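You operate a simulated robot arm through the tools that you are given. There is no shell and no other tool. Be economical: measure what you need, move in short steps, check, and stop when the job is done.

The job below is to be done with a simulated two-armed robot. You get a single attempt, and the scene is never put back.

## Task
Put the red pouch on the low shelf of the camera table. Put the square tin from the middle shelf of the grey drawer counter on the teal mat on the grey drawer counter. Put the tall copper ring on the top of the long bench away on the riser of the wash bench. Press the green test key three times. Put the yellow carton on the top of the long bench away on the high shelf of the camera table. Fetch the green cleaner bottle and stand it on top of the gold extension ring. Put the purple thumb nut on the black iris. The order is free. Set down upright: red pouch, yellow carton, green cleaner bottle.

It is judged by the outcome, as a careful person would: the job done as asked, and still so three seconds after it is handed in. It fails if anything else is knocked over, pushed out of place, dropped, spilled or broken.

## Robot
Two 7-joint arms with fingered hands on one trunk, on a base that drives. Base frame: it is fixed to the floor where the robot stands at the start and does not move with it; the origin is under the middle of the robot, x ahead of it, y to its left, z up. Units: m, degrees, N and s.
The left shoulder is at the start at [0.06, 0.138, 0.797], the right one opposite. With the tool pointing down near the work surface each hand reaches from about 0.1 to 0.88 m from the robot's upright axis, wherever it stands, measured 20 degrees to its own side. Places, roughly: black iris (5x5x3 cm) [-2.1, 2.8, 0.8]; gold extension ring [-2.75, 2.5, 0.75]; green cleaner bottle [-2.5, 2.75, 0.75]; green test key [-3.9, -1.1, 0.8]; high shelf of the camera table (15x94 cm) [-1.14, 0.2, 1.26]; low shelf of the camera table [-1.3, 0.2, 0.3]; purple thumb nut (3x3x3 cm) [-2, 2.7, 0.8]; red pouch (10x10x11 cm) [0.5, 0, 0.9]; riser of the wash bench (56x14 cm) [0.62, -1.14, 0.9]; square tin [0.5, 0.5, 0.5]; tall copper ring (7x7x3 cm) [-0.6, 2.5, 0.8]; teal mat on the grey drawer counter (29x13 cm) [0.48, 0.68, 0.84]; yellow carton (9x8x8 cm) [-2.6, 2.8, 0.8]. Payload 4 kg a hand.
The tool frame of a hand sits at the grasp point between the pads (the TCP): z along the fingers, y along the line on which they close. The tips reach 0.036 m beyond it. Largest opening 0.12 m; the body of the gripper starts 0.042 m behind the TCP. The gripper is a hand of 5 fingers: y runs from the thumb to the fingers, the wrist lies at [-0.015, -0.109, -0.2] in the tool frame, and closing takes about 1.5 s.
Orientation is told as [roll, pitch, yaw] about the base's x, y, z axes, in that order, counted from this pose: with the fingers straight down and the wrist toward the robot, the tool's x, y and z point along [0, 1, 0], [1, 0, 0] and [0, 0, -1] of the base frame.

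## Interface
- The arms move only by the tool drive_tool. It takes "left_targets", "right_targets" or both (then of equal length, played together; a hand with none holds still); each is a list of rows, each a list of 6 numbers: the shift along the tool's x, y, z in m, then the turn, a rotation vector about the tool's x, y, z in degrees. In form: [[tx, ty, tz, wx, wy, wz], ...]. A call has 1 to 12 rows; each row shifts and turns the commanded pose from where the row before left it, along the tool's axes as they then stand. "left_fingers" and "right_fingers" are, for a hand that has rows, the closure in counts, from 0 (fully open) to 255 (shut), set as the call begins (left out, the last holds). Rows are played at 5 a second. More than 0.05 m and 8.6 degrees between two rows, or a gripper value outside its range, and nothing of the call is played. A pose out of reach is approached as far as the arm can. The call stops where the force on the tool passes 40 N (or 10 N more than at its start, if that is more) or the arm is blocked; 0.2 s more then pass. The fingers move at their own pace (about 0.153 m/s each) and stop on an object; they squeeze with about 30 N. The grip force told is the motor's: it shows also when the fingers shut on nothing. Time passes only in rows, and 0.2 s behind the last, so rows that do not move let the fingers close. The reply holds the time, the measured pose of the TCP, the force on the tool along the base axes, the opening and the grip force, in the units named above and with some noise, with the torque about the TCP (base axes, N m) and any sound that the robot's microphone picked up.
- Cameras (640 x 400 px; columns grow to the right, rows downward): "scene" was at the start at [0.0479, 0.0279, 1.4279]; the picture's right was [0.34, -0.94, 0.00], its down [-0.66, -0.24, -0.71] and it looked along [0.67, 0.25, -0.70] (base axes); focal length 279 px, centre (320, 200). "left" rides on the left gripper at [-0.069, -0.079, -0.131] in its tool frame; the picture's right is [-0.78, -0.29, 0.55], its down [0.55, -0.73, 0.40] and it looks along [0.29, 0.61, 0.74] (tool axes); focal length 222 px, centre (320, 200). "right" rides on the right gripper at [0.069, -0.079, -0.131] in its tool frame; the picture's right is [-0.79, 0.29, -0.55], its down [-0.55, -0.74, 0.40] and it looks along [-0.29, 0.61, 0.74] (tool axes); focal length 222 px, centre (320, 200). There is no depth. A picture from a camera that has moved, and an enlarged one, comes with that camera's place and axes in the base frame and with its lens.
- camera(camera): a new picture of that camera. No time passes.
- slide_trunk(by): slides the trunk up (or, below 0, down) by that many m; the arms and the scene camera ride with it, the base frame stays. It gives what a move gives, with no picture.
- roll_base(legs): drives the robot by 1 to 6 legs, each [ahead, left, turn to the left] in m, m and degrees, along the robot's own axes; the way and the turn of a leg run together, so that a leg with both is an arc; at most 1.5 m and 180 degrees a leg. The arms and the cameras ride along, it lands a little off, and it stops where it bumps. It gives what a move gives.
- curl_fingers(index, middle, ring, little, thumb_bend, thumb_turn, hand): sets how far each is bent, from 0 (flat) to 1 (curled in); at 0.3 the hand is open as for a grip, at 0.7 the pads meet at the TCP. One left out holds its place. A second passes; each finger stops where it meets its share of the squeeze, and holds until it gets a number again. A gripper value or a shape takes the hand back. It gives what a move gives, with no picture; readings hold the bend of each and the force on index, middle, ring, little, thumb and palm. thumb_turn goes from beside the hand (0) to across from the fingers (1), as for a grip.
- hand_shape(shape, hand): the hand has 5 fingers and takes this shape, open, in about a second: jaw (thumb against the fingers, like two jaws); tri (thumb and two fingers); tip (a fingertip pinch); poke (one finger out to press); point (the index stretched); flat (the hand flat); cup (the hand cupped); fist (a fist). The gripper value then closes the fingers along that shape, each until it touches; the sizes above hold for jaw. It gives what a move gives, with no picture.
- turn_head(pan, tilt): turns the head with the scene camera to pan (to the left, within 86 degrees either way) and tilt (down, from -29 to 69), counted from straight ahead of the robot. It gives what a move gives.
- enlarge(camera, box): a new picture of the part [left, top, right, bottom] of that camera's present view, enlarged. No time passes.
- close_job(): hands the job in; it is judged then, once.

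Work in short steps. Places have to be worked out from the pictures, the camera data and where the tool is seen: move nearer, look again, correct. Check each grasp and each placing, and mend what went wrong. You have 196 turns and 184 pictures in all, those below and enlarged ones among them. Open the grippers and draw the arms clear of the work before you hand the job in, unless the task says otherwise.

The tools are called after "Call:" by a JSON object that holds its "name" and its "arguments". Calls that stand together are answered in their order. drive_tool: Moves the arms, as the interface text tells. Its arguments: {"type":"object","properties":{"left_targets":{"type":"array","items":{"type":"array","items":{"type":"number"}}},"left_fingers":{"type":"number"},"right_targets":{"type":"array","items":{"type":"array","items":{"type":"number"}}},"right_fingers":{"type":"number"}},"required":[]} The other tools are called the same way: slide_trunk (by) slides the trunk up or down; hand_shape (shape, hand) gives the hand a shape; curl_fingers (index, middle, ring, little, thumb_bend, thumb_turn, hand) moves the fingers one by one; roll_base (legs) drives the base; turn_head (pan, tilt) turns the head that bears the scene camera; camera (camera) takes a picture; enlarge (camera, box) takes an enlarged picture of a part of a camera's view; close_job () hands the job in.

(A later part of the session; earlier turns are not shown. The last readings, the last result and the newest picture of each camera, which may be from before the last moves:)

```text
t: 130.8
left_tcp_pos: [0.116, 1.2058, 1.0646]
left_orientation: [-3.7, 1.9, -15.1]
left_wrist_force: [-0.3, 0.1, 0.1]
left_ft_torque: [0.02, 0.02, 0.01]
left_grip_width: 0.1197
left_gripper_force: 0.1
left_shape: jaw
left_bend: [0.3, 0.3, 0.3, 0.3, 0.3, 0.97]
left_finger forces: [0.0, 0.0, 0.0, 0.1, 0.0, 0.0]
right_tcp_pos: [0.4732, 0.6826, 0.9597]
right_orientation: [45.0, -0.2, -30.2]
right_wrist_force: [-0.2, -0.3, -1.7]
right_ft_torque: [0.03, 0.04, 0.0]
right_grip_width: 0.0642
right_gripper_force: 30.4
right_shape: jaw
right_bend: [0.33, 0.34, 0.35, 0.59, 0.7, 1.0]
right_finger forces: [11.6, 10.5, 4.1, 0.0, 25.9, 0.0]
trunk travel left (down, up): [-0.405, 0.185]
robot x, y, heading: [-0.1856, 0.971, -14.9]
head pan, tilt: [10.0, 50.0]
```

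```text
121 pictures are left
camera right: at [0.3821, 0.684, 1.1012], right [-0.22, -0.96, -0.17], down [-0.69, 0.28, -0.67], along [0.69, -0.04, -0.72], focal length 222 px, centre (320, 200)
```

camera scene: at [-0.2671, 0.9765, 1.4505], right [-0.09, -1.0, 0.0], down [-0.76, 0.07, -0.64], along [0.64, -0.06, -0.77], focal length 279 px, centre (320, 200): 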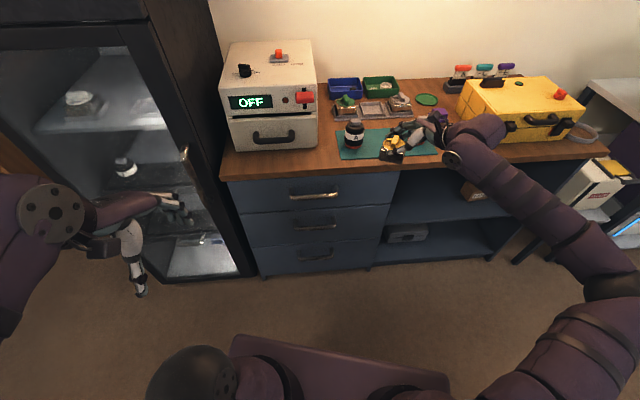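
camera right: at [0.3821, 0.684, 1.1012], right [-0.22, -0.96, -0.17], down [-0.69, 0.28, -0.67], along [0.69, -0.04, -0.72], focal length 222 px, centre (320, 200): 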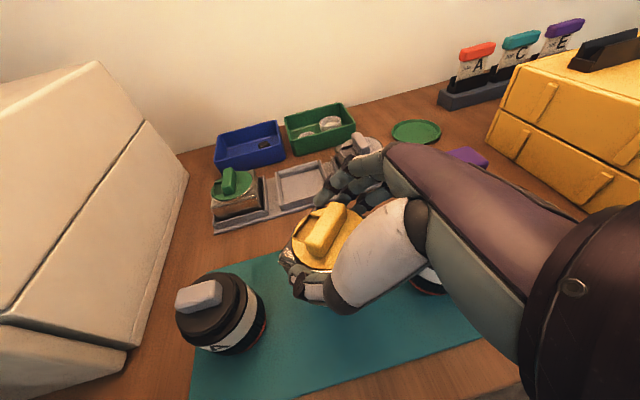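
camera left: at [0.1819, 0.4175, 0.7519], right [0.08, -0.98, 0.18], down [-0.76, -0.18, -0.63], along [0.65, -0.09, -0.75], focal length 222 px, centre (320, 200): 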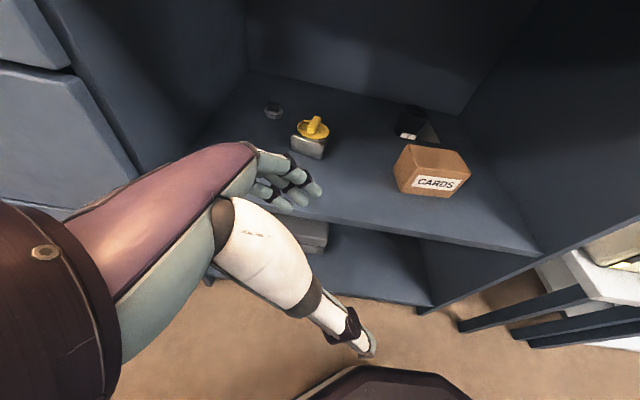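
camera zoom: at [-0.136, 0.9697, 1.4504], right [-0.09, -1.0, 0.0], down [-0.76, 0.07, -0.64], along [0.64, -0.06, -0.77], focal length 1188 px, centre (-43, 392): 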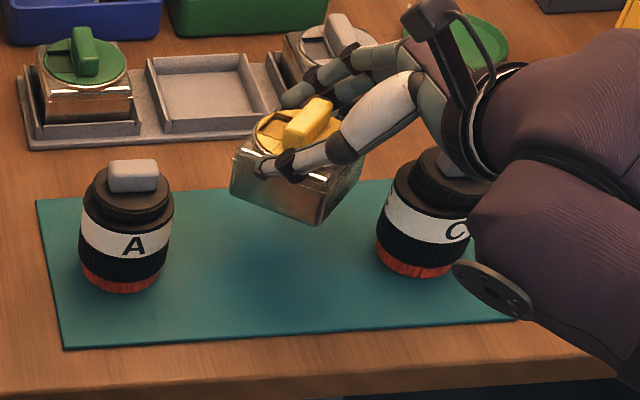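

Jar C is still standing where it was, but this roll pose is too tight beside it. I'll put the tin down briefly on the flat front-left of the yellow case top and regrasp it straight from above. First raise, back away, and line up.

Call:
{"name": "slide_trunk", "arguments": {"by": 0.1}}

Call:
{"name": "roll_base", "arguments": {"legs": [[-0.2, 0, 0], [0, 0, 15], [0, -0.61, 0]]}}

Call:
{"name": "turn_head", "arguments": {"pan": 0, "tilt": 50}}

Call:
{"name": "camera", "arguments": {"camera": "scene"}}

```text
t: 132.1
left_tcp_pos: [0.1157, 1.2062, 1.1635]
left_orientation: [-3.7, 1.9, -15.1]
left_wrist_force: [-0.3, 0.3, -0.1]
left_ft_torque: [-0.01, 0.06, 0.03]
left_grip_width: 0.1198
left_gripper_force: 0.0
left_shape: jaw
left_bend: [0.3, 0.3, 0.3, 0.3, 0.3, 0.97]
left_finger forces: [0.0, 0.0, 0.1, 0.1, 0.0, 0.1]
right_tcp_pos: [0.4749, 0.6843, 1.0585]
right_orientation: [44.9, -0.1, -30.2]
right_wrist_force: [-0.5, -0.2, -0.8]
right_ft_torque: [0.0, 0.02, 0.0]
right_grip_width: 0.0642
right_gripper_force: 30.0
right_shape: jaw
right_bend: [0.33, 0.34, 0.35, 0.59, 0.7, 1.0]
right_finger forces: [11.7, 10.5, 4.0, 0.1, 25.9, 0.0]
trunk travel left (down, up): [-0.505, 0.085]
robot x, y, heading: [-0.1869, 0.9686, -14.9]
head pan, tilt: [10.0, 50.0]
```

```text
t: 137.6
left_tcp_pos: [-0.1493, 0.7158, 1.1663]
left_orientation: [-3.6, 1.9, 0.0]
left_wrist_force: [-0.5, -0.4, -0.5]
left_ft_torque: [0.0, 0.0, 0.0]
left_grip_width: 0.1197
left_gripper_force: 0.1
left_shape: jaw
left_bend: [0.3, 0.3, 0.3, 0.3, 0.3, 0.97]
left_finger forces: [0.0, 0.1, 0.1, 0.0, 0.0, 0.0]
right_tcp_pos: [0.3333, 0.3031, 1.0604]
right_orientation: [45.0, 0.0, -15.1]
right_wrist_force: [-0.1, -0.2, -1.2]
right_ft_torque: [0.01, 0.03, -0.02]
right_grip_width: 0.064
right_gripper_force: 30.3
right_shape: jaw
right_bend: [0.33, 0.34, 0.35, 0.59, 0.7, 1.0]
right_finger forces: [11.7, 10.6, 4.1, 0.0, 25.7, 0.0]
trunk travel left (down, up): [-0.505, 0.085]
robot x, y, heading: [-0.3773, 0.4065, 0.3]
head pan, tilt: [10.0, 50.0]
```

```text
t: 138.3
left_tcp_pos: [-0.1482, 0.7155, 1.1648]
left_orientation: [-3.7, 1.9, 0.0]
left_wrist_force: [-0.3, -0.1, -0.1]
left_ft_torque: [-0.01, -0.03, 0.02]
left_grip_width: 0.1197
left_gripper_force: 0.0
left_shape: jaw
left_bend: [0.3, 0.3, 0.3, 0.3, 0.3, 0.97]
left_finger forces: [0.0, 0.0, 0.0, 0.0, 0.0, 0.0]
right_tcp_pos: [0.3323, 0.3046, 1.0595]
right_orientation: [45.0, -0.1, -15.0]
right_wrist_force: [-1.4, 0.3, -1.7]
right_ft_torque: [0.01, 0.04, -0.01]
right_grip_width: 0.064
right_gripper_force: 30.6
right_shape: jaw
right_bend: [0.33, 0.34, 0.35, 0.59, 0.7, 1.0]
right_finger forces: [11.6, 10.4, 4.0, 0.1, 25.8, 0.0]
trunk travel left (down, up): [-0.505, 0.085]
robot x, y, heading: [-0.3769, 0.4051, 0.1]
head pan, tilt: [0.0, 50.0]
```

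```text
120 pictures are left
camera scene: at [-0.3297, 0.4079, 1.5505], right [0.0, -1.0, 0.0], down [-0.77, 0.0, -0.64], along [0.64, 0.0, -0.77], focal length 279 px, centre (320, 200)
```

scene: 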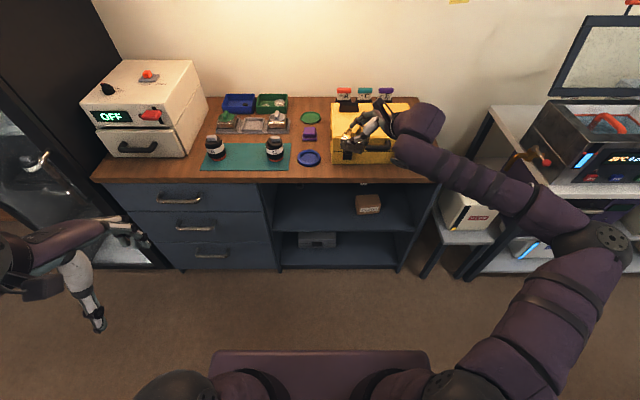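

Jars stand unchanged. I drive 0.17 m forward so the tin is over the case's front-left.

Call:
{"name": "roll_base", "arguments": {"legs": [[0.175, 0, 0]]}}

Call:
{"name": "enlarge", "arguments": {"camera": "scene", "box": [270, 100, 430, 200]}}

Call:
{"name": "camera", "arguments": {"camera": "right"}}

```text
t: 139.8
left_tcp_pos: [0.0282, 0.7149, 1.1639]
left_orientation: [-3.7, 1.9, 0.1]
left_wrist_force: [0.2, -0.6, -0.5]
left_ft_torque: [0.0, 0.02, -0.03]
left_grip_width: 0.12
left_gripper_force: 0.1
left_shape: jaw
left_bend: [0.3, 0.3, 0.3, 0.3, 0.3, 0.97]
left_finger forces: [0.0, 0.1, 0.0, 0.0, 0.1, 0.0]
right_tcp_pos: [0.5089, 0.3046, 1.0588]
right_orientation: [44.9, -0.2, -15.1]
right_wrist_force: [-0.6, -0.3, -1.4]
right_ft_torque: [0.03, 0.02, 0.03]
right_grip_width: 0.064
right_gripper_force: 30.4
right_shape: jaw
right_bend: [0.33, 0.34, 0.35, 0.59, 0.7, 1.0]
right_finger forces: [11.5, 10.5, 4.0, 0.1, 25.7, 0.1]
trunk travel left (down, up): [-0.505, 0.085]
robot x, y, heading: [-0.2032, 0.4069, 0.0]
head pan, tilt: [0.0, 50.0]
```

```text
4.00 times, centred on (350, 150) of scene
camera zoom: at [-0.1521, 0.4082, 1.5504], right [0.0, -1.0, 0.0], down [-0.77, 0.0, -0.64], along [0.64, 0.0, -0.77], focal length 1114 px, centre (200, 400)
```

zoom: 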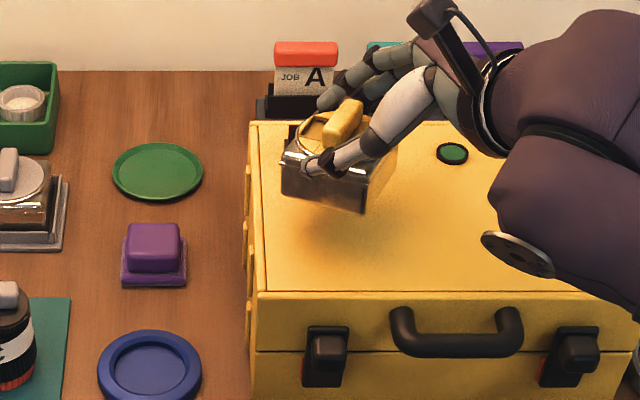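

```text
118 pictures are left
camera right: at [0.4205, 0.2815, 1.2006], right [0.03, -0.99, -0.17], down [-0.74, 0.09, -0.67], along [0.68, 0.15, -0.72], focal length 222 px, centre (320, 200)
```

right: 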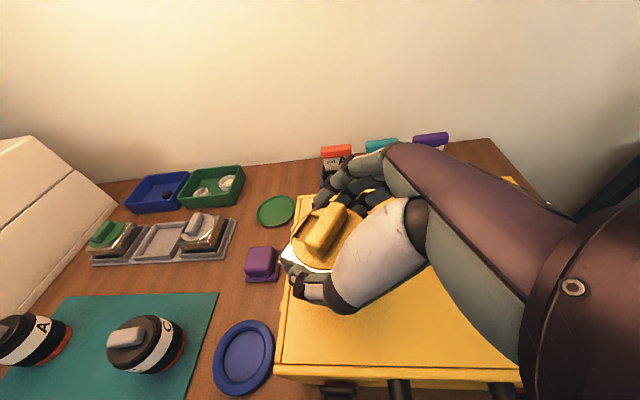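

The tin is over a free part of the case top (z≈0.96). I lower it.

Call:
{"name": "drive_tool", "arguments": {"right_targets": [[-0.011, 0, 0.011, 0, 0, 0], [-0.011, 0, 0.011, 0, 0, 0], [-0.006, 0, 0.006, 0, 0, 0]]}}

Call:
{"name": "drive_tool", "arguments": {"right_targets": [[-0.003, 0, 0.003, 0, 0, 0]]}}

Call:
{"name": "drive_tool", "arguments": {"right_targets": [[-0.003, 0, 0.003, 0, 0, 0]]}}

```text
t: 140.6
left_tcp_pos: [0.0263, 0.7158, 1.1645]
left_orientation: [-3.7, 1.8, 0.0]
left_wrist_force: [-1.0, 0.6, 0.0]
left_ft_torque: [0.02, -0.01, -0.01]
left_grip_width: 0.1197
left_gripper_force: 0.1
left_shape: jaw
left_bend: [0.3, 0.3, 0.3, 0.3, 0.3, 0.97]
left_finger forces: [0.1, 0.0, 0.0, 0.0, 0.0, 0.0]
right_tcp_pos: [0.5084, 0.3037, 1.0221]
right_orientation: [45.1, -0.4, -15.2]
right_wrist_force: [-0.7, -2.2, 9.4]
right_ft_torque: [0.09, -0.6, -0.09]
right_grip_width: 0.0641
right_gripper_force: 30.0
right_shape: jaw
right_bend: [0.33, 0.34, 0.35, 0.59, 0.7, 1.0]
right_finger forces: [14.8, 10.6, 3.9, 0.3, 26.6, 0.1]
trunk travel left (down, up): [-0.505, 0.085]
robot x, y, heading: [-0.1978, 0.4093, -0.0]
head pan, tilt: [0.0, 50.0]
```

```text
t: 141.0
left_tcp_pos: [0.0235, 0.7152, 1.1649]
left_orientation: [-3.7, 1.8, -0.1]
left_wrist_force: [-1.2, -0.5, 0.8]
left_ft_torque: [-0.02, -0.01, -0.04]
left_grip_width: 0.1199
left_gripper_force: 0.1
left_shape: jaw
left_bend: [0.3, 0.3, 0.3, 0.3, 0.3, 0.97]
left_finger forces: [0.0, 0.0, 0.0, 0.1, 0.1, 0.0]
right_tcp_pos: [0.5073, 0.3023, 1.021]
right_orientation: [45.1, -0.5, -15.1]
right_wrist_force: [-4.0, -5.7, 22.9]
right_ft_torque: [0.03, -1.29, -0.3]
right_grip_width: 0.0637
right_gripper_force: 29.9
right_shape: jaw
right_bend: [0.32, 0.34, 0.34, 0.59, 0.69, 1.0]
right_finger forces: [22.5, 10.7, 4.0, 0.4, 28.1, 0.0]
trunk travel left (down, up): [-0.505, 0.085]
robot x, y, heading: [-0.2001, 0.407, 0.3]
head pan, tilt: [0.0, 50.0]
```

```text
t: 141.4
left_tcp_pos: [0.0233, 0.7138, 1.1652]
left_orientation: [-3.7, 1.7, 0.0]
left_wrist_force: [0.7, 0.3, 0.2]
left_ft_torque: [0.01, -0.01, -0.03]
left_grip_width: 0.12
left_gripper_force: 0.0
left_shape: jaw
left_bend: [0.3, 0.3, 0.3, 0.3, 0.3, 0.97]
left_finger forces: [0.0, 0.0, 0.1, 0.0, 0.0, 0.1]
right_tcp_pos: [0.5057, 0.3033, 1.0194]
right_orientation: [45.3, -0.8, -15.2]
right_wrist_force: [-6.0, -7.7, 33.3]
right_ft_torque: [0.12, -1.78, -0.46]
right_grip_width: 0.0636
right_gripper_force: 29.8
right_shape: jaw
right_bend: [0.32, 0.34, 0.34, 0.59, 0.69, 1.0]
right_finger forces: [29.0, 10.9, 4.1, 0.4, 28.1, 0.0]
trunk travel left (down, up): [-0.505, 0.085]
robot x, y, heading: [-0.2015, 0.4069, 0.2]
head pan, tilt: [0.0, 50.0]
```

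Contact. I relieve the pressure, open, and withdraw along the fingers' axis.

Call:
{"name": "drive_tool", "arguments": {"right_targets": [[0.004, 0, -0.004, 0, 0, 0]]}}

Call:
{"name": "drive_tool", "arguments": {"right_targets": [[0, 0, 0, 0, 0, 0], [0, 0, 0, 0, 0, 0], [0, 0, 0, 0, 0, 0], [0, 0, 0, 0, 0, 0], [0, 0, 0, 0, 0, 0], [0, 0, -0.03, 0, 0, 0], [0, 0, -0.04, 0, 0, 0], [0, 0, -0.04, 0, 0, 0]], "right_fingers": 0}}

Call:
{"name": "enlarge", "arguments": {"camera": "scene", "box": [270, 100, 430, 200]}}

```text
t: 141.8
left_tcp_pos: [0.0248, 0.7156, 1.1648]
left_orientation: [-3.7, 1.8, 0.0]
left_wrist_force: [0.5, 0.0, -0.3]
left_ft_torque: [-0.01, 0.0, 0.02]
left_grip_width: 0.12
left_gripper_force: 0.0
left_shape: jaw
left_bend: [0.3, 0.3, 0.3, 0.3, 0.3, 0.97]
left_finger forces: [0.1, 0.0, 0.0, 0.0, 0.1, 0.0]
right_tcp_pos: [0.5079, 0.3029, 1.0191]
right_orientation: [45.0, -0.4, -15.2]
right_wrist_force: [-1.1, -6.4, 23.1]
right_ft_torque: [0.02, -1.41, -0.35]
right_grip_width: 0.0636
right_gripper_force: 29.9
right_shape: jaw
right_bend: [0.32, 0.34, 0.34, 0.59, 0.69, 1.0]
right_finger forces: [26.3, 11.2, 4.3, 0.4, 26.9, 0.0]
trunk travel left (down, up): [-0.505, 0.085]
robot x, y, heading: [-0.2048, 0.4064, 0.1]
head pan, tilt: [0.0, 50.0]
```

```text
t: 143.6
left_tcp_pos: [0.0268, 0.7156, 1.1646]
left_orientation: [-3.8, 1.9, 0.1]
left_wrist_force: [-0.6, 0.0, 0.1]
left_ft_torque: [0.03, 0.0, 0.01]
left_grip_width: 0.12
left_gripper_force: 0.1
left_shape: jaw
left_bend: [0.3, 0.3, 0.3, 0.3, 0.3, 0.97]
left_finger forces: [0.1, 0.1, 0.0, 0.1, 0.0, 0.0]
right_tcp_pos: [0.4865, 0.2286, 1.0934]
right_orientation: [45.0, -0.1, -15.0]
right_wrist_force: [-1.1, -0.5, 0.9]
right_ft_torque: [0.01, -0.01, -0.02]
right_grip_width: 0.1199
right_gripper_force: 0.1
right_shape: jaw
right_bend: [0.3, 0.3, 0.3, 0.3, 0.3, 0.97]
right_finger forces: [0.0, 0.1, 0.0, 0.0, 0.1, 0.0]
trunk travel left (down, up): [-0.505, 0.085]
robot x, y, heading: [-0.2041, 0.4077, 0.0]
head pan, tilt: [0.0, 50.0]
```

```text
4.00 times, centred on (350, 150) of scene
camera zoom: at [-0.1545, 0.4083, 1.5504], right [0.0, -1.0, 0.0], down [-0.77, 0.0, -0.64], along [0.64, 0.0, -0.77], focal length 1114 px, centre (200, 400)
```

zoom: 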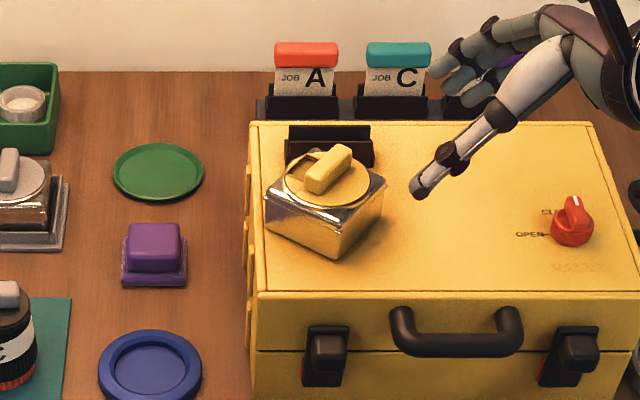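

The tin stands safely on the case, yaw about −33°, centre ≈[0.498, 0.313]. I'll regrasp it from above with the left hand at yaw −33°. First back off and tuck the right arm.

Call:
{"name": "roll_base", "arguments": {"legs": [[-0.35, 0, 0]]}}

Call:
{"name": "drive_tool", "arguments": {"right_targets": [[0, -0.045, 0, 0, -7.5, 0], [0, -0.045, 0, 0, -7.5, 0], [0, -0.045, 0, 0, -7.5, 0], [0, -0.045, 0, 0, -7.5, 0], [0, -0.045, 0, 0, -7.5, 0], [0, -0.045, 0, 0, -7.5, 0], [0, -0.02, 0, 0, 0, -7.5], [0, -0.02, 0, 0, 0, -7.5]]}}

Call:
{"name": "drive_tool", "arguments": {"left_targets": [[0, 0, 0, 4, 0, 8], [0, 0, 0, 0, 0, 8], [0, 0, 0, 0, 0, 8], [0, 0, 0, 0, 0, 8], [0, 0.03, 0, 0, 0, 0], [0, 0.03, 0, 0, 0, 0], [0, 0.03, 0, 0, 0, 0]]}}

```text
t: 145.9
left_tcp_pos: [-0.3266, 0.715, 1.1654]
left_orientation: [-3.7, 1.8, 0.2]
left_wrist_force: [-1.2, 0.1, 0.3]
left_ft_torque: [-0.01, -0.04, -0.01]
left_grip_width: 0.1199
left_gripper_force: 0.0
left_shape: jaw
left_bend: [0.3, 0.3, 0.3, 0.3, 0.3, 0.97]
left_finger forces: [0.0, 0.0, 0.0, 0.0, 0.1, 0.0]
right_tcp_pos: [0.134, 0.2296, 1.095]
right_orientation: [45.0, -0.1, -14.9]
right_wrist_force: [0.1, -0.7, 0.4]
right_ft_torque: [0.0, -0.02, -0.05]
right_grip_width: 0.1197
right_gripper_force: 0.1
right_shape: jaw
right_bend: [0.3, 0.3, 0.3, 0.3, 0.3, 0.97]
right_finger forces: [0.0, 0.1, 0.0, 0.1, 0.0, 0.0]
trunk travel left (down, up): [-0.505, 0.085]
robot x, y, heading: [-0.5578, 0.4045, 0.2]
head pan, tilt: [0.0, 50.0]
```

```text
t: 147.7
left_tcp_pos: [-0.328, 0.7173, 1.1638]
left_orientation: [-3.7, 1.9, 0.2]
left_wrist_force: [-0.4, -0.7, 0.3]
left_ft_torque: [-0.01, 0.0, -0.01]
left_grip_width: 0.1201
left_gripper_force: 0.1
left_shape: jaw
left_bend: [0.3, 0.3, 0.3, 0.3, 0.3, 0.97]
left_finger forces: [0.0, 0.0, 0.0, 0.1, 0.0, 0.0]
right_tcp_pos: [-0.1517, 0.3017, 1.1058]
right_orientation: [2.5, 0.2, -6.0]
right_wrist_force: [1.5, -3.0, -1.9]
right_ft_torque: [0.22, 0.07, 0.0]
right_grip_width: 0.1198
right_gripper_force: 0.0
right_shape: jaw
right_bend: [0.3, 0.3, 0.3, 0.3, 0.3, 0.97]
right_finger forces: [0.0, 0.0, 0.1, 0.0, 0.0, 0.0]
right hand out of reach, approached as far as the arm can: row 7, 8
trunk travel left (down, up): [-0.505, 0.085]
robot x, y, heading: [-0.5538, 0.4093, 0.5]
head pan, tilt: [0.0, 50.0]
```

```text
refused: row 1 steps farther than a row can; nothing moved
```

A row was too big. I retry in smaller rows: level the left hand, extend it, and yaw −33°.

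Call:
{"name": "drive_tool", "arguments": {"left_targets": [[0, 0, 0, -1.9, 3.7, 0], [-0.0125, 0.046, 0, 0, 0, 0], [-0.0125, 0.046, 0, 0, 0, 0], [-0.0125, 0.046, 0, 0, 0, 0], [-0.0125, 0.046, 0, 0, 0, 0], [-0.0125, 0.046, 0, 0, 0, 0], [-0.0125, 0.046, 0, 0, 0, 0], [-0.0125, 0.046, 0, 0, 0, 0], [0, 0, 0, 0, 0, 8.25], [0, 0, 0, 0, 0, 8.25], [0, 0, 0, 0, 0, 8.25], [0, 0, 0, 0, 0, 8.25]]}}

```text
t: 150.3
left_tcp_pos: [-0.0028, 0.63, 1.1643]
left_orientation: [-0.1, 0.0, -32.8]
left_wrist_force: [-0.8, 0.5, -0.3]
left_ft_torque: [0.0, -0.03, 0.03]
left_grip_width: 0.1199
left_gripper_force: 0.0
left_shape: jaw
left_bend: [0.3, 0.3, 0.3, 0.3, 0.3, 0.97]
left_finger forces: [0.1, 0.0, 0.1, 0.0, 0.0, 0.1]
right_tcp_pos: [-0.1487, 0.3008, 1.1045]
right_orientation: [2.5, 0.1, -6.3]
right_wrist_force: [0.5, -0.4, -0.4]
right_ft_torque: [0.01, 0.0, -0.03]
right_grip_width: 0.1201
right_gripper_force: 0.1
right_shape: jaw
right_bend: [0.3, 0.3, 0.3, 0.3, 0.3, 0.97]
right_finger forces: [0.0, 0.1, 0.0, 0.0, 0.0, 0.1]
trunk travel left (down, up): [-0.505, 0.085]
robot x, y, heading: [-0.5546, 0.4073, 0.3]
head pan, tilt: [0.0, 50.0]
```

Call:
{"name": "roll_base", "arguments": {"legs": [[0, -0.317, 0], [0.5, 0, 0]]}}

Call:
{"name": "turn_head", "arguments": {"pan": 20, "tilt": 50}}

Call:
{"name": "camera", "arguments": {"camera": "scene"}}

Call:
{"name": "camera", "arguments": {"camera": "left"}}

```text
t: 155.0
left_tcp_pos: [0.4956, 0.315, 1.1646]
left_orientation: [-0.1, 0.1, -32.6]
left_wrist_force: [0.9, -0.6, 0.3]
left_ft_torque: [0.03, -0.02, 0.0]
left_grip_width: 0.12
left_gripper_force: 0.1
left_shape: jaw
left_bend: [0.3, 0.3, 0.3, 0.3, 0.3, 0.97]
left_finger forces: [0.1, 0.1, 0.1, 0.0, 0.0, 0.0]
right_tcp_pos: [0.3519, -0.0145, 1.1049]
right_orientation: [2.6, 0.3, -6.1]
right_wrist_force: [1.4, 0.7, 0.0]
right_ft_torque: [-0.03, -0.01, -0.01]
right_grip_width: 0.1197
right_gripper_force: 0.0
right_shape: jaw
right_bend: [0.3, 0.3, 0.3, 0.3, 0.3, 0.97]
right_finger forces: [0.0, 0.0, 0.0, 0.0, 0.0, 0.0]
trunk travel left (down, up): [-0.505, 0.085]
robot x, y, heading: [-0.0548, 0.0897, 0.3]
head pan, tilt: [0.0, 50.0]
```

```text
t: 155.8
left_tcp_pos: [0.4946, 0.3146, 1.1643]
left_orientation: [0.0, 0.0, -32.5]
left_wrist_force: [1.1, -0.7, -0.3]
left_ft_torque: [0.0, -0.03, -0.01]
left_grip_width: 0.1195
left_gripper_force: 0.2
left_shape: jaw
left_bend: [0.3, 0.3, 0.3, 0.3, 0.3, 0.97]
left_finger forces: [0.0, 0.0, 0.0, 0.0, 0.0, 0.0]
right_tcp_pos: [0.3519, -0.0158, 1.1056]
right_orientation: [2.6, 0.3, -6.0]
right_wrist_force: [-0.3, -0.1, -0.4]
right_ft_torque: [0.02, -0.02, -0.03]
right_grip_width: 0.1202
right_gripper_force: 0.2
right_shape: jaw
right_bend: [0.3, 0.3, 0.3, 0.3, 0.3, 0.97]
right_finger forces: [0.0, 0.1, 0.0, 0.1, 0.0, 0.0]
trunk travel left (down, up): [-0.505, 0.085]
robot x, y, heading: [-0.0521, 0.0919, 0.6]
head pan, tilt: [20.0, 50.0]
```

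```text
116 pictures are left
camera scene: at [-0.0112, 0.1174, 1.5505], right [0.35, -0.94, 0.0], down [-0.72, -0.27, -0.64], along [0.6, 0.22, -0.77], focal length 279 px, centre (320, 200)
```

scene: 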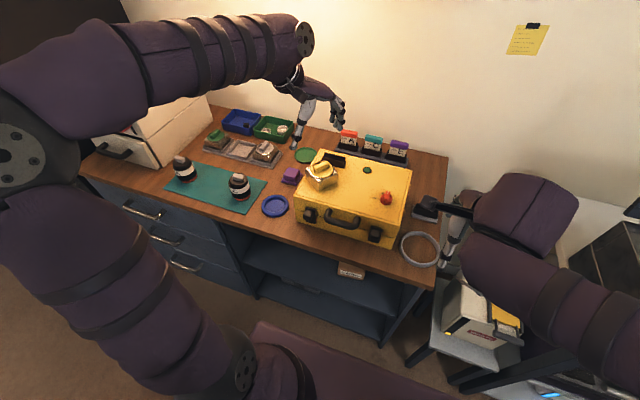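

```text
115 pictures are left
camera left: at [0.3909, 0.2985, 1.2956], right [-0.67, -0.5, -0.55], down [-0.32, 0.86, -0.4], along [0.67, -0.09, -0.74], focal length 222 px, centre (320, 200)
```

left: 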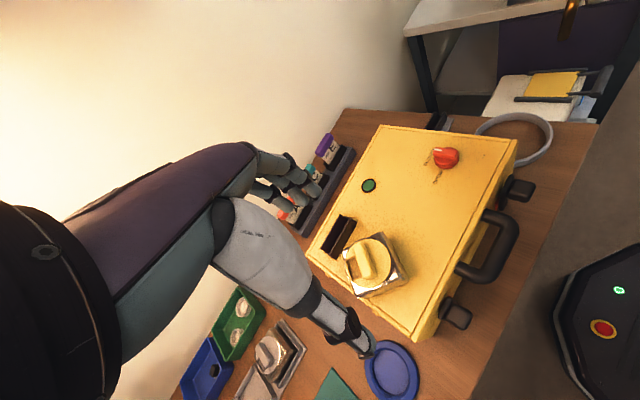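

Call:
{"name": "enlarge", "arguments": {"camera": "left", "box": [310, 200, 450, 340]}}

Call:
{"name": "enlarge", "arguments": {"camera": "scene", "box": [260, 80, 400, 220]}}

```text
2.86 times, centred on (380, 270) of left
camera zoom: at [0.3909, 0.2985, 1.2956], right [-0.67, -0.5, -0.55], down [-0.32, 0.86, -0.4], along [0.67, -0.09, -0.74], focal length 635 px, centre (149, 0)
```

zoom: 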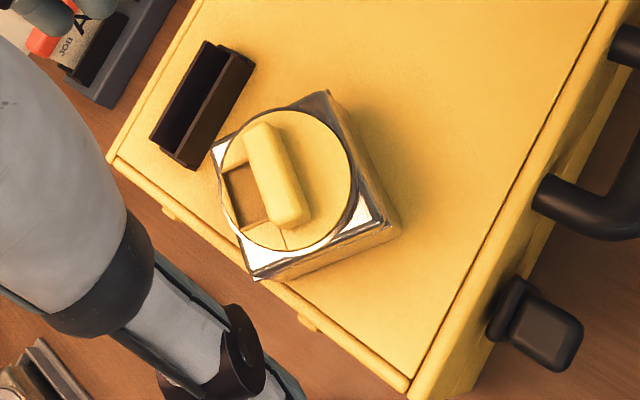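

```text
2.86 times, centred on (330, 150) of scene
camera zoom: at [-0.0112, 0.1174, 1.5505], right [0.35, -0.94, 0.0], down [-0.72, -0.27, -0.64], along [0.6, 0.22, -0.77], focal length 796 px, centre (291, 343)
```

zoom: 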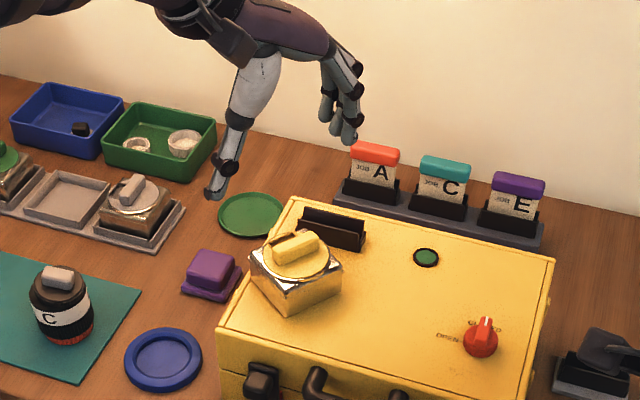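

From the hand camera the tin's centre is ≈[0.512, 0.309], yaw −38°. I pre-close to ~0.095 m to avoid the card slot behind, align, and descend to just above the knob.

Call:
{"name": "drive_tool", "arguments": {"left_targets": [[0.0044, 0.0162, 0, 0, 0, 5.4], [0, 0, 0.045, 0, 0, 0], [0, 0, 0.044, 0, 0, 0], [0, 0, 0, 0, 0, 0]], "left_fingers": 50}}

Call:
{"name": "camera", "arguments": {"camera": "left"}}

Call:
{"name": "enlarge", "arguments": {"camera": "scene", "box": [260, 80, 400, 220]}}

```text
t: 156.8
left_tcp_pos: [0.5115, 0.3095, 1.0757]
left_orientation: [0.0, 0.0, -38.0]
left_wrist_force: [0.0, -0.8, -0.2]
left_ft_torque: [0.0, 0.0, -0.01]
left_grip_width: 0.0963
left_gripper_force: 0.1
left_shape: jaw
left_bend: [0.32, 0.35, 0.34, 0.5, 0.39, 0.99]
left_finger forces: [0.0, 0.0, 0.0, 0.0, 0.0, 0.1]
right_tcp_pos: [0.351, -0.0153, 1.1051]
right_orientation: [2.5, 0.2, -6.1]
right_wrist_force: [-0.8, 0.0, -0.4]
right_ft_torque: [0.0, -0.01, 0.0]
right_grip_width: 0.1198
right_gripper_force: 0.0
right_shape: jaw
right_bend: [0.3, 0.3, 0.3, 0.3, 0.3, 0.97]
right_finger forces: [0.0, 0.0, 0.0, 0.0, 0.1, 0.0]
trunk travel left (down, up): [-0.505, 0.085]
robot x, y, heading: [-0.0536, 0.0881, 0.7]
head pan, tilt: [20.0, 50.0]
```

```text
112 pictures are left
camera left: at [0.4058, 0.3037, 1.2075], right [-0.71, -0.44, -0.55], down [-0.24, 0.89, -0.4], along [0.66, -0.15, -0.74], focal length 222 px, centre (320, 200)
```

left: 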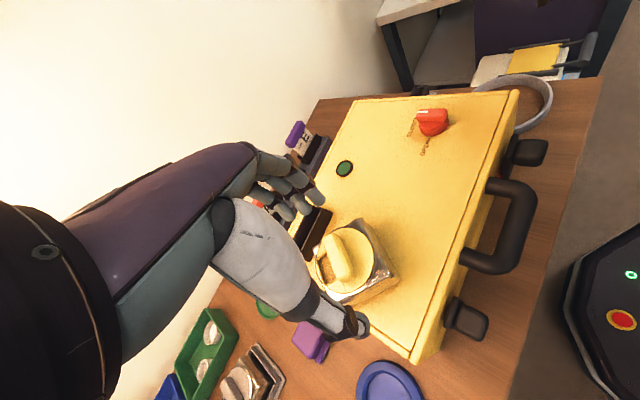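

```text
2.86 times, centred on (330, 150) of scene
camera zoom: at [-0.0116, 0.1174, 1.5505], right [0.35, -0.94, 0.0], down [-0.72, -0.27, -0.64], along [0.6, 0.22, -0.77], focal length 796 px, centre (291, 343)
```

zoom: 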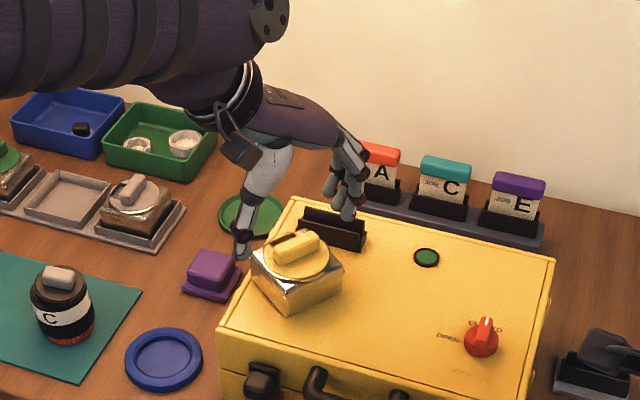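

Both views agree the tin is centred under the hand. I descend to z≈1.004.

Call:
{"name": "drive_tool", "arguments": {"left_targets": [[0, 0, 0.03, 0, 0, 0], [0, 0, 0.03, 0, 0, 0], [0, 0, 0.011, 0, 0, 0]]}}

Call:
{"name": "enlarge", "arguments": {"camera": "scene", "box": [260, 80, 400, 220]}}

```text
t: 157.6
left_tcp_pos: [0.512, 0.3102, 1.0031]
left_orientation: [0.0, 0.0, -38.0]
left_wrist_force: [0.4, -0.2, -0.2]
left_ft_torque: [0.01, 0.0, -0.01]
left_grip_width: 0.0965
left_gripper_force: 0.1
left_shape: jaw
left_bend: [0.32, 0.35, 0.34, 0.5, 0.39, 0.99]
left_finger forces: [0.0, 0.1, 0.1, 0.1, 0.0, 0.1]
right_tcp_pos: [0.3502, -0.016, 1.1053]
right_orientation: [2.6, 0.2, -6.0]
right_wrist_force: [0.4, -0.2, 1.0]
right_ft_torque: [-0.03, -0.01, -0.01]
right_grip_width: 0.1198
right_gripper_force: 0.0
right_shape: jaw
right_bend: [0.3, 0.3, 0.3, 0.3, 0.3, 0.97]
right_finger forces: [0.1, 0.0, 0.0, 0.0, 0.0, 0.0]
trunk travel left (down, up): [-0.505, 0.085]
robot x, y, heading: [-0.051, 0.0926, 0.8]
head pan, tilt: [20.0, 50.0]
```

```text
2.86 times, centred on (330, 150) of scene
camera zoom: at [-0.0112, 0.1175, 1.5505], right [0.35, -0.94, 0.0], down [-0.72, -0.27, -0.64], along [0.6, 0.22, -0.77], focal length 796 px, centre (291, 343)
```

zoom: 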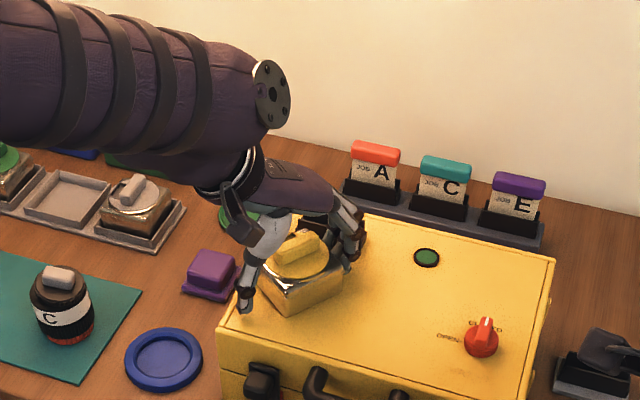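

Straddling without contact. I close and lift.

Call:
{"name": "drive_tool", "arguments": {"left_targets": [[0, 0, 0, 0, 0, 0], [0, 0, 0, 0, 0, 0], [0, 0, 0, 0, 0, 0], [0, 0, 0, 0, 0, 0], [0, 0, 0, 0, 0, 0], [0, 0, 0, 0, 0, 0], [0, 0, 0, 0, 0, 0]], "left_fingers": 255}}

Call:
{"name": "drive_tool", "arguments": {"left_targets": [[0, 0, -0.02, 0, 0, 0], [0, 0, -0.04, 0, 0, 0], [0, 0, -0.04, 0, 0, 0]]}}

Call:
{"name": "enlarge", "arguments": {"camera": "scene", "box": [240, 60, 400, 220]}}

```text
t: 159.2
left_tcp_pos: [0.5105, 0.3108, 1.0033]
left_orientation: [-0.1, 0.0, -38.0]
left_wrist_force: [0.1, 0.6, 0.0]
left_ft_torque: [-0.04, 0.01, 0.01]
left_grip_width: 0.0648
left_gripper_force: 29.8
left_shape: jaw
left_bend: [0.38, 0.43, 0.42, 0.69, 0.57, 0.99]
left_finger forces: [12.5, 10.5, 3.6, 0.5, 26.9, 0.1]
right_tcp_pos: [0.3506, -0.0156, 1.1049]
right_orientation: [2.7, 0.2, -6.1]
right_wrist_force: [-0.3, -0.8, 0.1]
right_ft_torque: [-0.01, -0.01, 0.04]
right_grip_width: 0.1199
right_gripper_force: 0.1
right_shape: jaw
right_bend: [0.3, 0.3, 0.3, 0.3, 0.3, 0.97]
right_finger forces: [0.0, 0.0, 0.0, 0.0, 0.0, 0.0]
trunk travel left (down, up): [-0.505, 0.085]
robot x, y, heading: [-0.0609, 0.0904, 0.3]
head pan, tilt: [20.0, 50.0]
```

```text
t: 160.0
left_tcp_pos: [0.5099, 0.3097, 1.1048]
left_orientation: [0.0, 0.1, -38.1]
left_wrist_force: [0.0, 0.3, -0.3]
left_ft_torque: [0.0, 0.01, 0.04]
left_grip_width: 0.0649
left_gripper_force: 29.8
left_shape: jaw
left_bend: [0.38, 0.43, 0.42, 0.69, 0.57, 0.99]
left_finger forces: [12.4, 10.4, 3.5, 0.5, 27.1, 0.1]
right_tcp_pos: [0.3505, -0.0162, 1.1049]
right_orientation: [2.7, 0.2, -6.2]
right_wrist_force: [-0.3, 0.0, -0.5]
right_ft_torque: [-0.04, 0.03, -0.02]
right_grip_width: 0.1199
right_gripper_force: 0.0
right_shape: jaw
right_bend: [0.3, 0.3, 0.3, 0.3, 0.3, 0.97]
right_finger forces: [0.0, 0.0, 0.0, 0.1, 0.1, 0.1]
trunk travel left (down, up): [-0.505, 0.085]
robot x, y, heading: [-0.055, 0.0902, 0.4]
head pan, tilt: [20.0, 50.0]
```

```text
2.50 times, centred on (320, 140) of scene
camera zoom: at [-0.0116, 0.1173, 1.5504], right [0.35, -0.94, 0.0], down [-0.72, -0.27, -0.64], along [0.6, 0.22, -0.77], focal length 696 px, centre (320, 350)
```

zoom: 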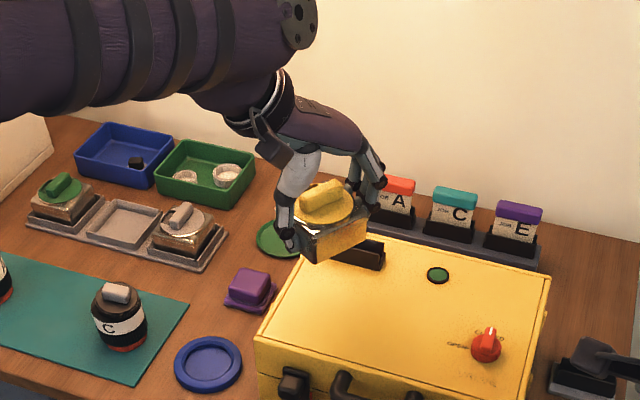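

The tin is firmly held, bottom at TCP−0.041. I move the base 0.375 m left to bring it over the mat between the jars.

Call:
{"name": "roll_base", "arguments": {"legs": [[-0.036, 0.375, 0]]}}

Call:
{"name": "camera", "arguments": {"camera": "left"}}

Call:
{"name": "enlarge", "arguments": {"camera": "scene", "box": [220, 60, 400, 220]}}

```text
t: 162.4
left_tcp_pos: [0.4718, 0.6878, 1.1032]
left_orientation: [0.0, 0.0, -37.9]
left_wrist_force: [0.2, 1.0, -1.2]
left_ft_torque: [-0.01, 0.01, 0.01]
left_grip_width: 0.0647
left_gripper_force: 29.9
left_shape: jaw
left_bend: [0.38, 0.43, 0.42, 0.69, 0.57, 0.99]
left_finger forces: [12.6, 10.4, 3.5, 0.4, 27.0, 0.0]
right_tcp_pos: [0.3117, 0.3612, 1.1052]
right_orientation: [2.5, 0.2, -6.0]
right_wrist_force: [-0.1, 0.7, 0.4]
right_ft_torque: [-0.01, -0.02, 0.0]
right_grip_width: 0.1199
right_gripper_force: 0.0
right_shape: jaw
right_bend: [0.3, 0.3, 0.3, 0.3, 0.3, 0.97]
right_finger forces: [0.0, 0.0, 0.0, 0.1, 0.0, 0.1]
trunk travel left (down, up): [-0.505, 0.085]
robot x, y, heading: [-0.0946, 0.4664, 0.4]
head pan, tilt: [20.0, 50.0]
```

```text
108 pictures are left
camera left: at [0.3663, 0.6818, 1.2354], right [-0.71, -0.44, -0.55], down [-0.24, 0.88, -0.4], along [0.66, -0.15, -0.74], focal length 222 px, centre (320, 200)
```

left: 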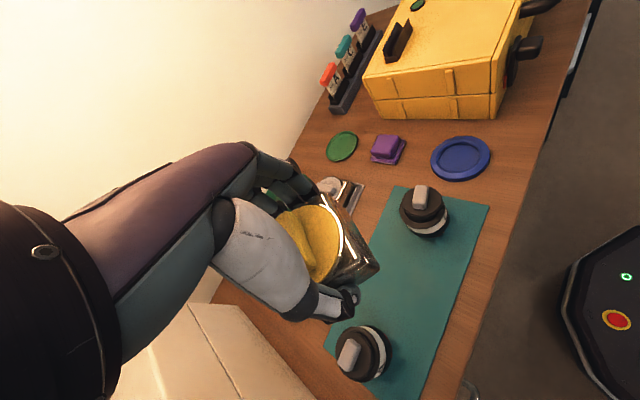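

```text
2.50 times, centred on (310, 140) of scene
camera zoom: at [-0.0507, 0.4954, 1.5504], right [0.35, -0.94, 0.0], down [-0.72, -0.27, -0.64], along [0.6, 0.23, -0.77], focal length 696 px, centre (345, 350)
```

zoom: 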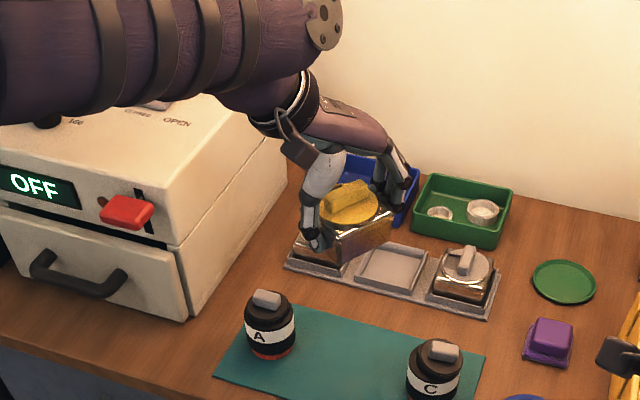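

Aligned midway (jars at y≈0.797 and 0.578). I descend to 4 cm above the mat and check.

Call:
{"name": "drive_tool", "arguments": {"left_targets": [[0, 0, 0.045, 0, 0, 0], [0, 0, 0.045, 0, 0, 0], [0, 0, 0.045, 0, 0, 0], [0, 0, 0.045, 0, 0, 0]]}}

Call:
{"name": "camera", "arguments": {"camera": "left"}}

Call:
{"name": "enlarge", "arguments": {"camera": "scene", "box": [260, 120, 400, 240]}}

```text
t: 163.4
left_tcp_pos: [0.4735, 0.6879, 0.9235]
left_orientation: [0.0, 0.0, -37.9]
left_wrist_force: [0.2, 0.3, -2.2]
left_ft_torque: [0.0, 0.01, 0.0]
left_grip_width: 0.0648
left_gripper_force: 29.8
left_shape: jaw
left_bend: [0.38, 0.43, 0.42, 0.69, 0.57, 0.99]
left_finger forces: [12.3, 9.9, 3.5, 1.3, 27.0, 0.0]
right_tcp_pos: [0.313, 0.3634, 1.1051]
right_orientation: [2.5, 0.3, -6.0]
right_wrist_force: [0.3, 0.2, -1.0]
right_ft_torque: [0.0, 0.02, -0.02]
right_grip_width: 0.1198
right_gripper_force: 0.1
right_shape: jaw
right_bend: [0.3, 0.3, 0.3, 0.3, 0.3, 0.97]
right_finger forces: [0.1, 0.0, 0.1, 0.0, 0.1, 0.0]
trunk travel left (down, up): [-0.505, 0.085]
robot x, y, heading: [-0.094, 0.4736, 0.8]
head pan, tilt: [20.0, 50.0]
```

```text
106 pictures are left
camera left: at [0.3679, 0.6807, 1.0553], right [-0.71, -0.44, -0.55], down [-0.24, 0.88, -0.4], along [0.66, -0.15, -0.74], focal length 222 px, centre (320, 200)
```

left: 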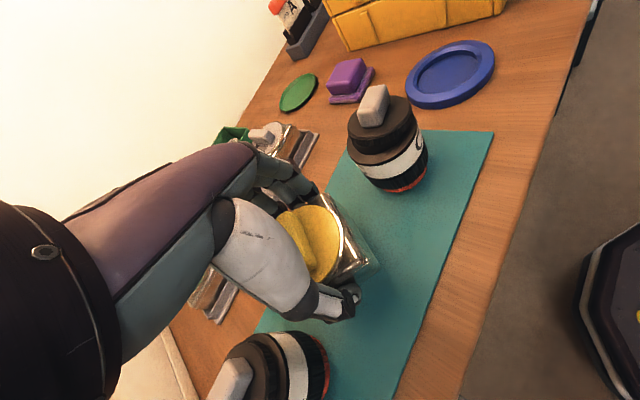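

```text
3.33 times, centred on (330, 180) of scene
camera zoom: at [-0.0499, 0.4948, 1.5505], right [0.35, -0.94, 0.0], down [-0.72, -0.27, -0.64], along [0.6, 0.23, -0.77], focal length 928 px, centre (287, 267)
```

zoom: 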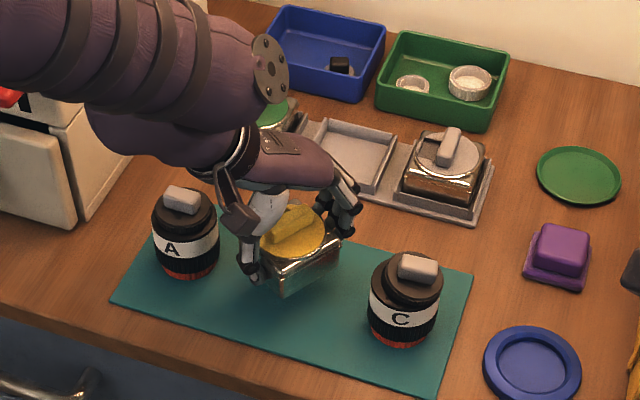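

Clear all round. I lower the last 4 cm gently.

Call:
{"name": "drive_tool", "arguments": {"left_targets": [[0, 0, 0.015, 0, 0, 0], [0, 0, 0.015, 0, 0, 0], [0, 0, 0.005, 0, 0, 0]]}}

Call:
{"name": "drive_tool", "arguments": {"left_targets": [[0, 0, 0.004, 0, 0, 0]]}}

```text
t: 164.2
left_tcp_pos: [0.4709, 0.6883, 0.8895]
left_orientation: [-0.1, 0.0, -37.9]
left_wrist_force: [0.6, 1.4, -2.0]
left_ft_torque: [-0.07, -0.01, 0.01]
left_grip_width: 0.0648
left_gripper_force: 30.4
left_shape: jaw
left_bend: [0.38, 0.43, 0.42, 0.69, 0.57, 0.99]
left_finger forces: [12.3, 9.8, 3.6, 1.3, 27.0, 0.0]
right_tcp_pos: [0.3114, 0.3632, 1.1056]
right_orientation: [2.5, 0.2, -6.0]
right_wrist_force: [-0.5, 0.9, -0.2]
right_ft_torque: [0.02, 0.03, -0.06]
right_grip_width: 0.1202
right_gripper_force: 0.0
right_shape: jaw
right_bend: [0.3, 0.3, 0.3, 0.3, 0.3, 0.97]
right_finger forces: [0.1, 0.1, 0.1, 0.0, 0.1, 0.0]
trunk travel left (down, up): [-0.505, 0.085]
robot x, y, heading: [-0.093, 0.4686, 0.5]
head pan, tilt: [20.0, 50.0]
```

```text
t: 164.6
left_tcp_pos: [0.4719, 0.6876, 0.8858]
left_orientation: [0.1, -0.1, -37.9]
left_wrist_force: [-0.4, -0.2, 2.8]
left_ft_torque: [0.02, 0.0, -0.01]
left_grip_width: 0.0648
left_gripper_force: 30.7
left_shape: jaw
left_bend: [0.38, 0.43, 0.42, 0.69, 0.57, 0.99]
left_finger forces: [12.5, 9.9, 3.7, 1.3, 27.5, 0.0]
right_tcp_pos: [0.3118, 0.3622, 1.1046]
right_orientation: [2.7, 0.2, -6.0]
right_wrist_force: [-0.7, 0.6, 0.1]
right_ft_torque: [0.02, -0.01, -0.02]
right_grip_width: 0.1198
right_gripper_force: 0.1
right_shape: jaw
right_bend: [0.3, 0.3, 0.3, 0.3, 0.3, 0.97]
right_finger forces: [0.1, 0.0, 0.0, 0.1, 0.1, 0.1]
trunk travel left (down, up): [-0.505, 0.085]
robot x, y, heading: [-0.0937, 0.4659, 0.5]
head pan, tilt: [20.0, 50.0]
```

Light contact (4.8 N change): the tin is on the mat. I open part-way, then lift away.

Call:
{"name": "drive_tool", "arguments": {"left_targets": [[0, 0, 0.001, 0, 0, 0], [0, 0, 0, 0, 0, 0], [0, 0, 0, 0, 0, 0], [0, 0, 0, 0, 0, 0], [0, 0, 0, 0, 0, 0], [0, 0, -0.03, 0, 0, 0], [0, 0, -0.04, 0, 0, 0], [0, 0, -0.04, 0, 0, 0], [0, 0, -0.04, 0, 0, 0], [0, 0, -0.04, 0, 0, 0]], "left_fingers": 50}}

Call:
{"name": "enlarge", "arguments": {"camera": "scene", "box": [260, 120, 400, 240]}}

```text
t: 166.8
left_tcp_pos: [0.4714, 0.6851, 1.0752]
left_orientation: [0.0, -0.1, -37.9]
left_wrist_force: [0.1, 0.1, -0.4]
left_ft_torque: [0.0, 0.0, 0.02]
left_grip_width: 0.0964
left_gripper_force: 0.0
left_shape: jaw
left_bend: [0.32, 0.35, 0.34, 0.5, 0.39, 0.99]
left_finger forces: [0.0, 0.0, 0.0, 0.0, 0.1, 0.0]
right_tcp_pos: [0.3106, 0.3614, 1.1049]
right_orientation: [2.7, 0.2, -6.0]
right_wrist_force: [-0.2, -0.4, -0.1]
right_ft_torque: [-0.01, 0.0, 0.03]
right_grip_width: 0.1197
right_gripper_force: 0.1
right_shape: jaw
right_bend: [0.3, 0.3, 0.3, 0.3, 0.3, 0.97]
right_finger forces: [0.1, 0.0, 0.0, 0.1, 0.0, 0.0]
trunk travel left (down, up): [-0.505, 0.085]
robot x, y, heading: [-0.0933, 0.4689, 0.4]
head pan, tilt: [20.0, 50.0]
```

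```text
3.33 times, centred on (330, 180) of scene
camera zoom: at [-0.0512, 0.4941, 1.5504], right [0.35, -0.94, 0.0], down [-0.72, -0.27, -0.64], along [0.6, 0.23, -0.77], focal length 928 px, centre (287, 267)
```

zoom: 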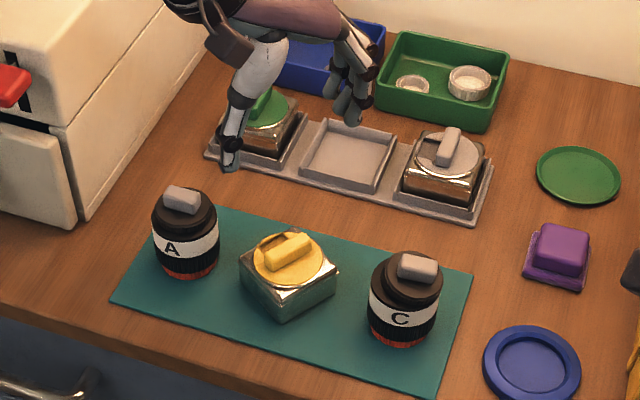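

The tin is on the mat between the jars; all stands. Now I back off, tuck the left arm, and head for the long bench.

Call:
{"name": "roll_base", "arguments": {"legs": [[-0.35, 0, 0]]}}

Call:
{"name": "drive_tool", "arguments": {"left_targets": [[0, 0, 0, 0, 0, -7.6], [0, 0, 0, 0, 0, -7.6], [0, 0, 0, 0, 0, -7.6], [0, 0, 0, 0, 0, -7.6], [0, 0, 0, 0, 0, -7.6], [0.01, -0.045, 0, 0, 0, 0], [0.01, -0.045, 0, 0, 0, 0], [0.01, -0.045, 0, 0, 0, 0], [0.01, -0.045, 0, 0, 0, 0], [0.01, -0.045, 0, 0, 0, 0]], "left_fingers": 0}}

Call:
{"name": "turn_head", "arguments": {"pan": 80, "tilt": 20}}

Call:
{"name": "camera", "arguments": {"camera": "scene"}}

```text
t: 169.1
left_tcp_pos: [0.1202, 0.6839, 1.0741]
left_orientation: [-0.1, 0.0, -37.8]
left_wrist_force: [-0.4, -0.7, 0.2]
left_ft_torque: [-0.03, -0.03, -0.04]
left_grip_width: 0.0962
left_gripper_force: 0.0
left_shape: jaw
left_bend: [0.32, 0.35, 0.34, 0.5, 0.39, 0.99]
left_finger forces: [0.0, 0.0, 0.0, 0.0, 0.0, 0.1]
right_tcp_pos: [-0.0403, 0.359, 1.1062]
right_orientation: [2.5, 0.2, -5.9]
right_wrist_force: [0.3, 0.1, 0.8]
right_ft_torque: [0.01, -0.03, 0.02]
right_grip_width: 0.12
right_gripper_force: 0.3
right_shape: jaw
right_bend: [0.3, 0.3, 0.3, 0.3, 0.3, 0.97]
right_finger forces: [0.1, 0.0, 0.0, 0.1, 0.0, 0.0]
trunk travel left (down, up): [-0.505, 0.085]
robot x, y, heading: [-0.4494, 0.4682, 0.6]
head pan, tilt: [20.0, 50.0]
```

```text
t: 171.3
left_tcp_pos: [-0.105, 0.7341, 1.0737]
left_orientation: [0.1, 0.0, 0.2]
left_wrist_force: [-1.1, -1.0, 0.0]
left_ft_torque: [-0.01, 0.0, 0.01]
left_grip_width: 0.12
left_gripper_force: 0.0
left_shape: jaw
left_bend: [0.3, 0.3, 0.3, 0.3, 0.3, 0.97]
left_finger forces: [0.1, 0.1, 0.0, 0.1, 0.0, 0.0]
right_tcp_pos: [-0.0396, 0.3587, 1.1052]
right_orientation: [2.6, 0.3, -5.9]
right_wrist_force: [-0.1, -0.6, 0.5]
right_ft_torque: [0.02, 0.03, 0.01]
right_grip_width: 0.1199
right_gripper_force: 0.1
right_shape: jaw
right_bend: [0.3, 0.3, 0.3, 0.3, 0.3, 0.97]
right_finger forces: [0.0, 0.0, 0.1, 0.0, 0.1, 0.0]
trunk travel left (down, up): [-0.505, 0.085]
robot x, y, heading: [-0.4459, 0.4658, 0.8]
head pan, tilt: [20.0, 50.0]
```

```text
t: 172.6
left_tcp_pos: [-0.1043, 0.7328, 1.0747]
left_orientation: [0.0, 0.0, 0.1]
left_wrist_force: [0.3, 0.3, -0.5]
left_ft_torque: [0.01, -0.03, 0.01]
left_grip_width: 0.12
left_gripper_force: 0.1
left_shape: jaw
left_bend: [0.3, 0.3, 0.3, 0.3, 0.3, 0.97]
left_finger forces: [0.1, 0.0, 0.0, 0.0, 0.0, 0.0]
right_tcp_pos: [-0.0394, 0.3589, 1.105]
right_orientation: [2.6, 0.2, -5.9]
right_wrist_force: [0.1, 0.2, -0.4]
right_ft_torque: [0.0, 0.01, -0.01]
right_grip_width: 0.1198
right_gripper_force: 0.1
right_shape: jaw
right_bend: [0.3, 0.3, 0.3, 0.3, 0.3, 0.97]
right_finger forces: [0.0, 0.0, 0.0, 0.0, 0.0, 0.1]
trunk travel left (down, up): [-0.505, 0.085]
robot x, y, heading: [-0.4439, 0.4675, 0.5]
head pan, tilt: [80.0, 20.0]
```

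```text
103 pictures are left
camera scene: at [-0.4585, 0.5556, 1.596], right [0.99, -0.16, 0.0], down [-0.06, -0.34, -0.94], along [0.15, 0.93, -0.34], focal length 279 px, centre (320, 200)
```

scene: 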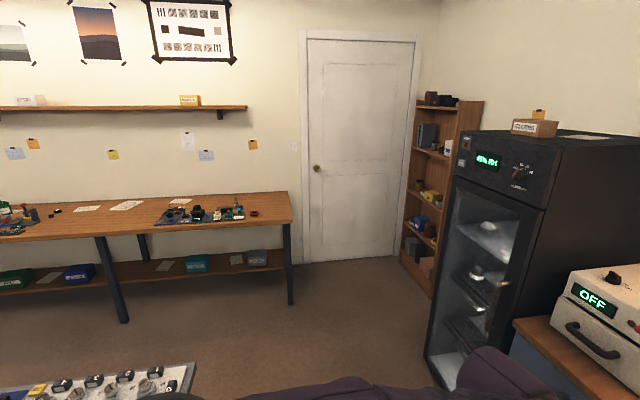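

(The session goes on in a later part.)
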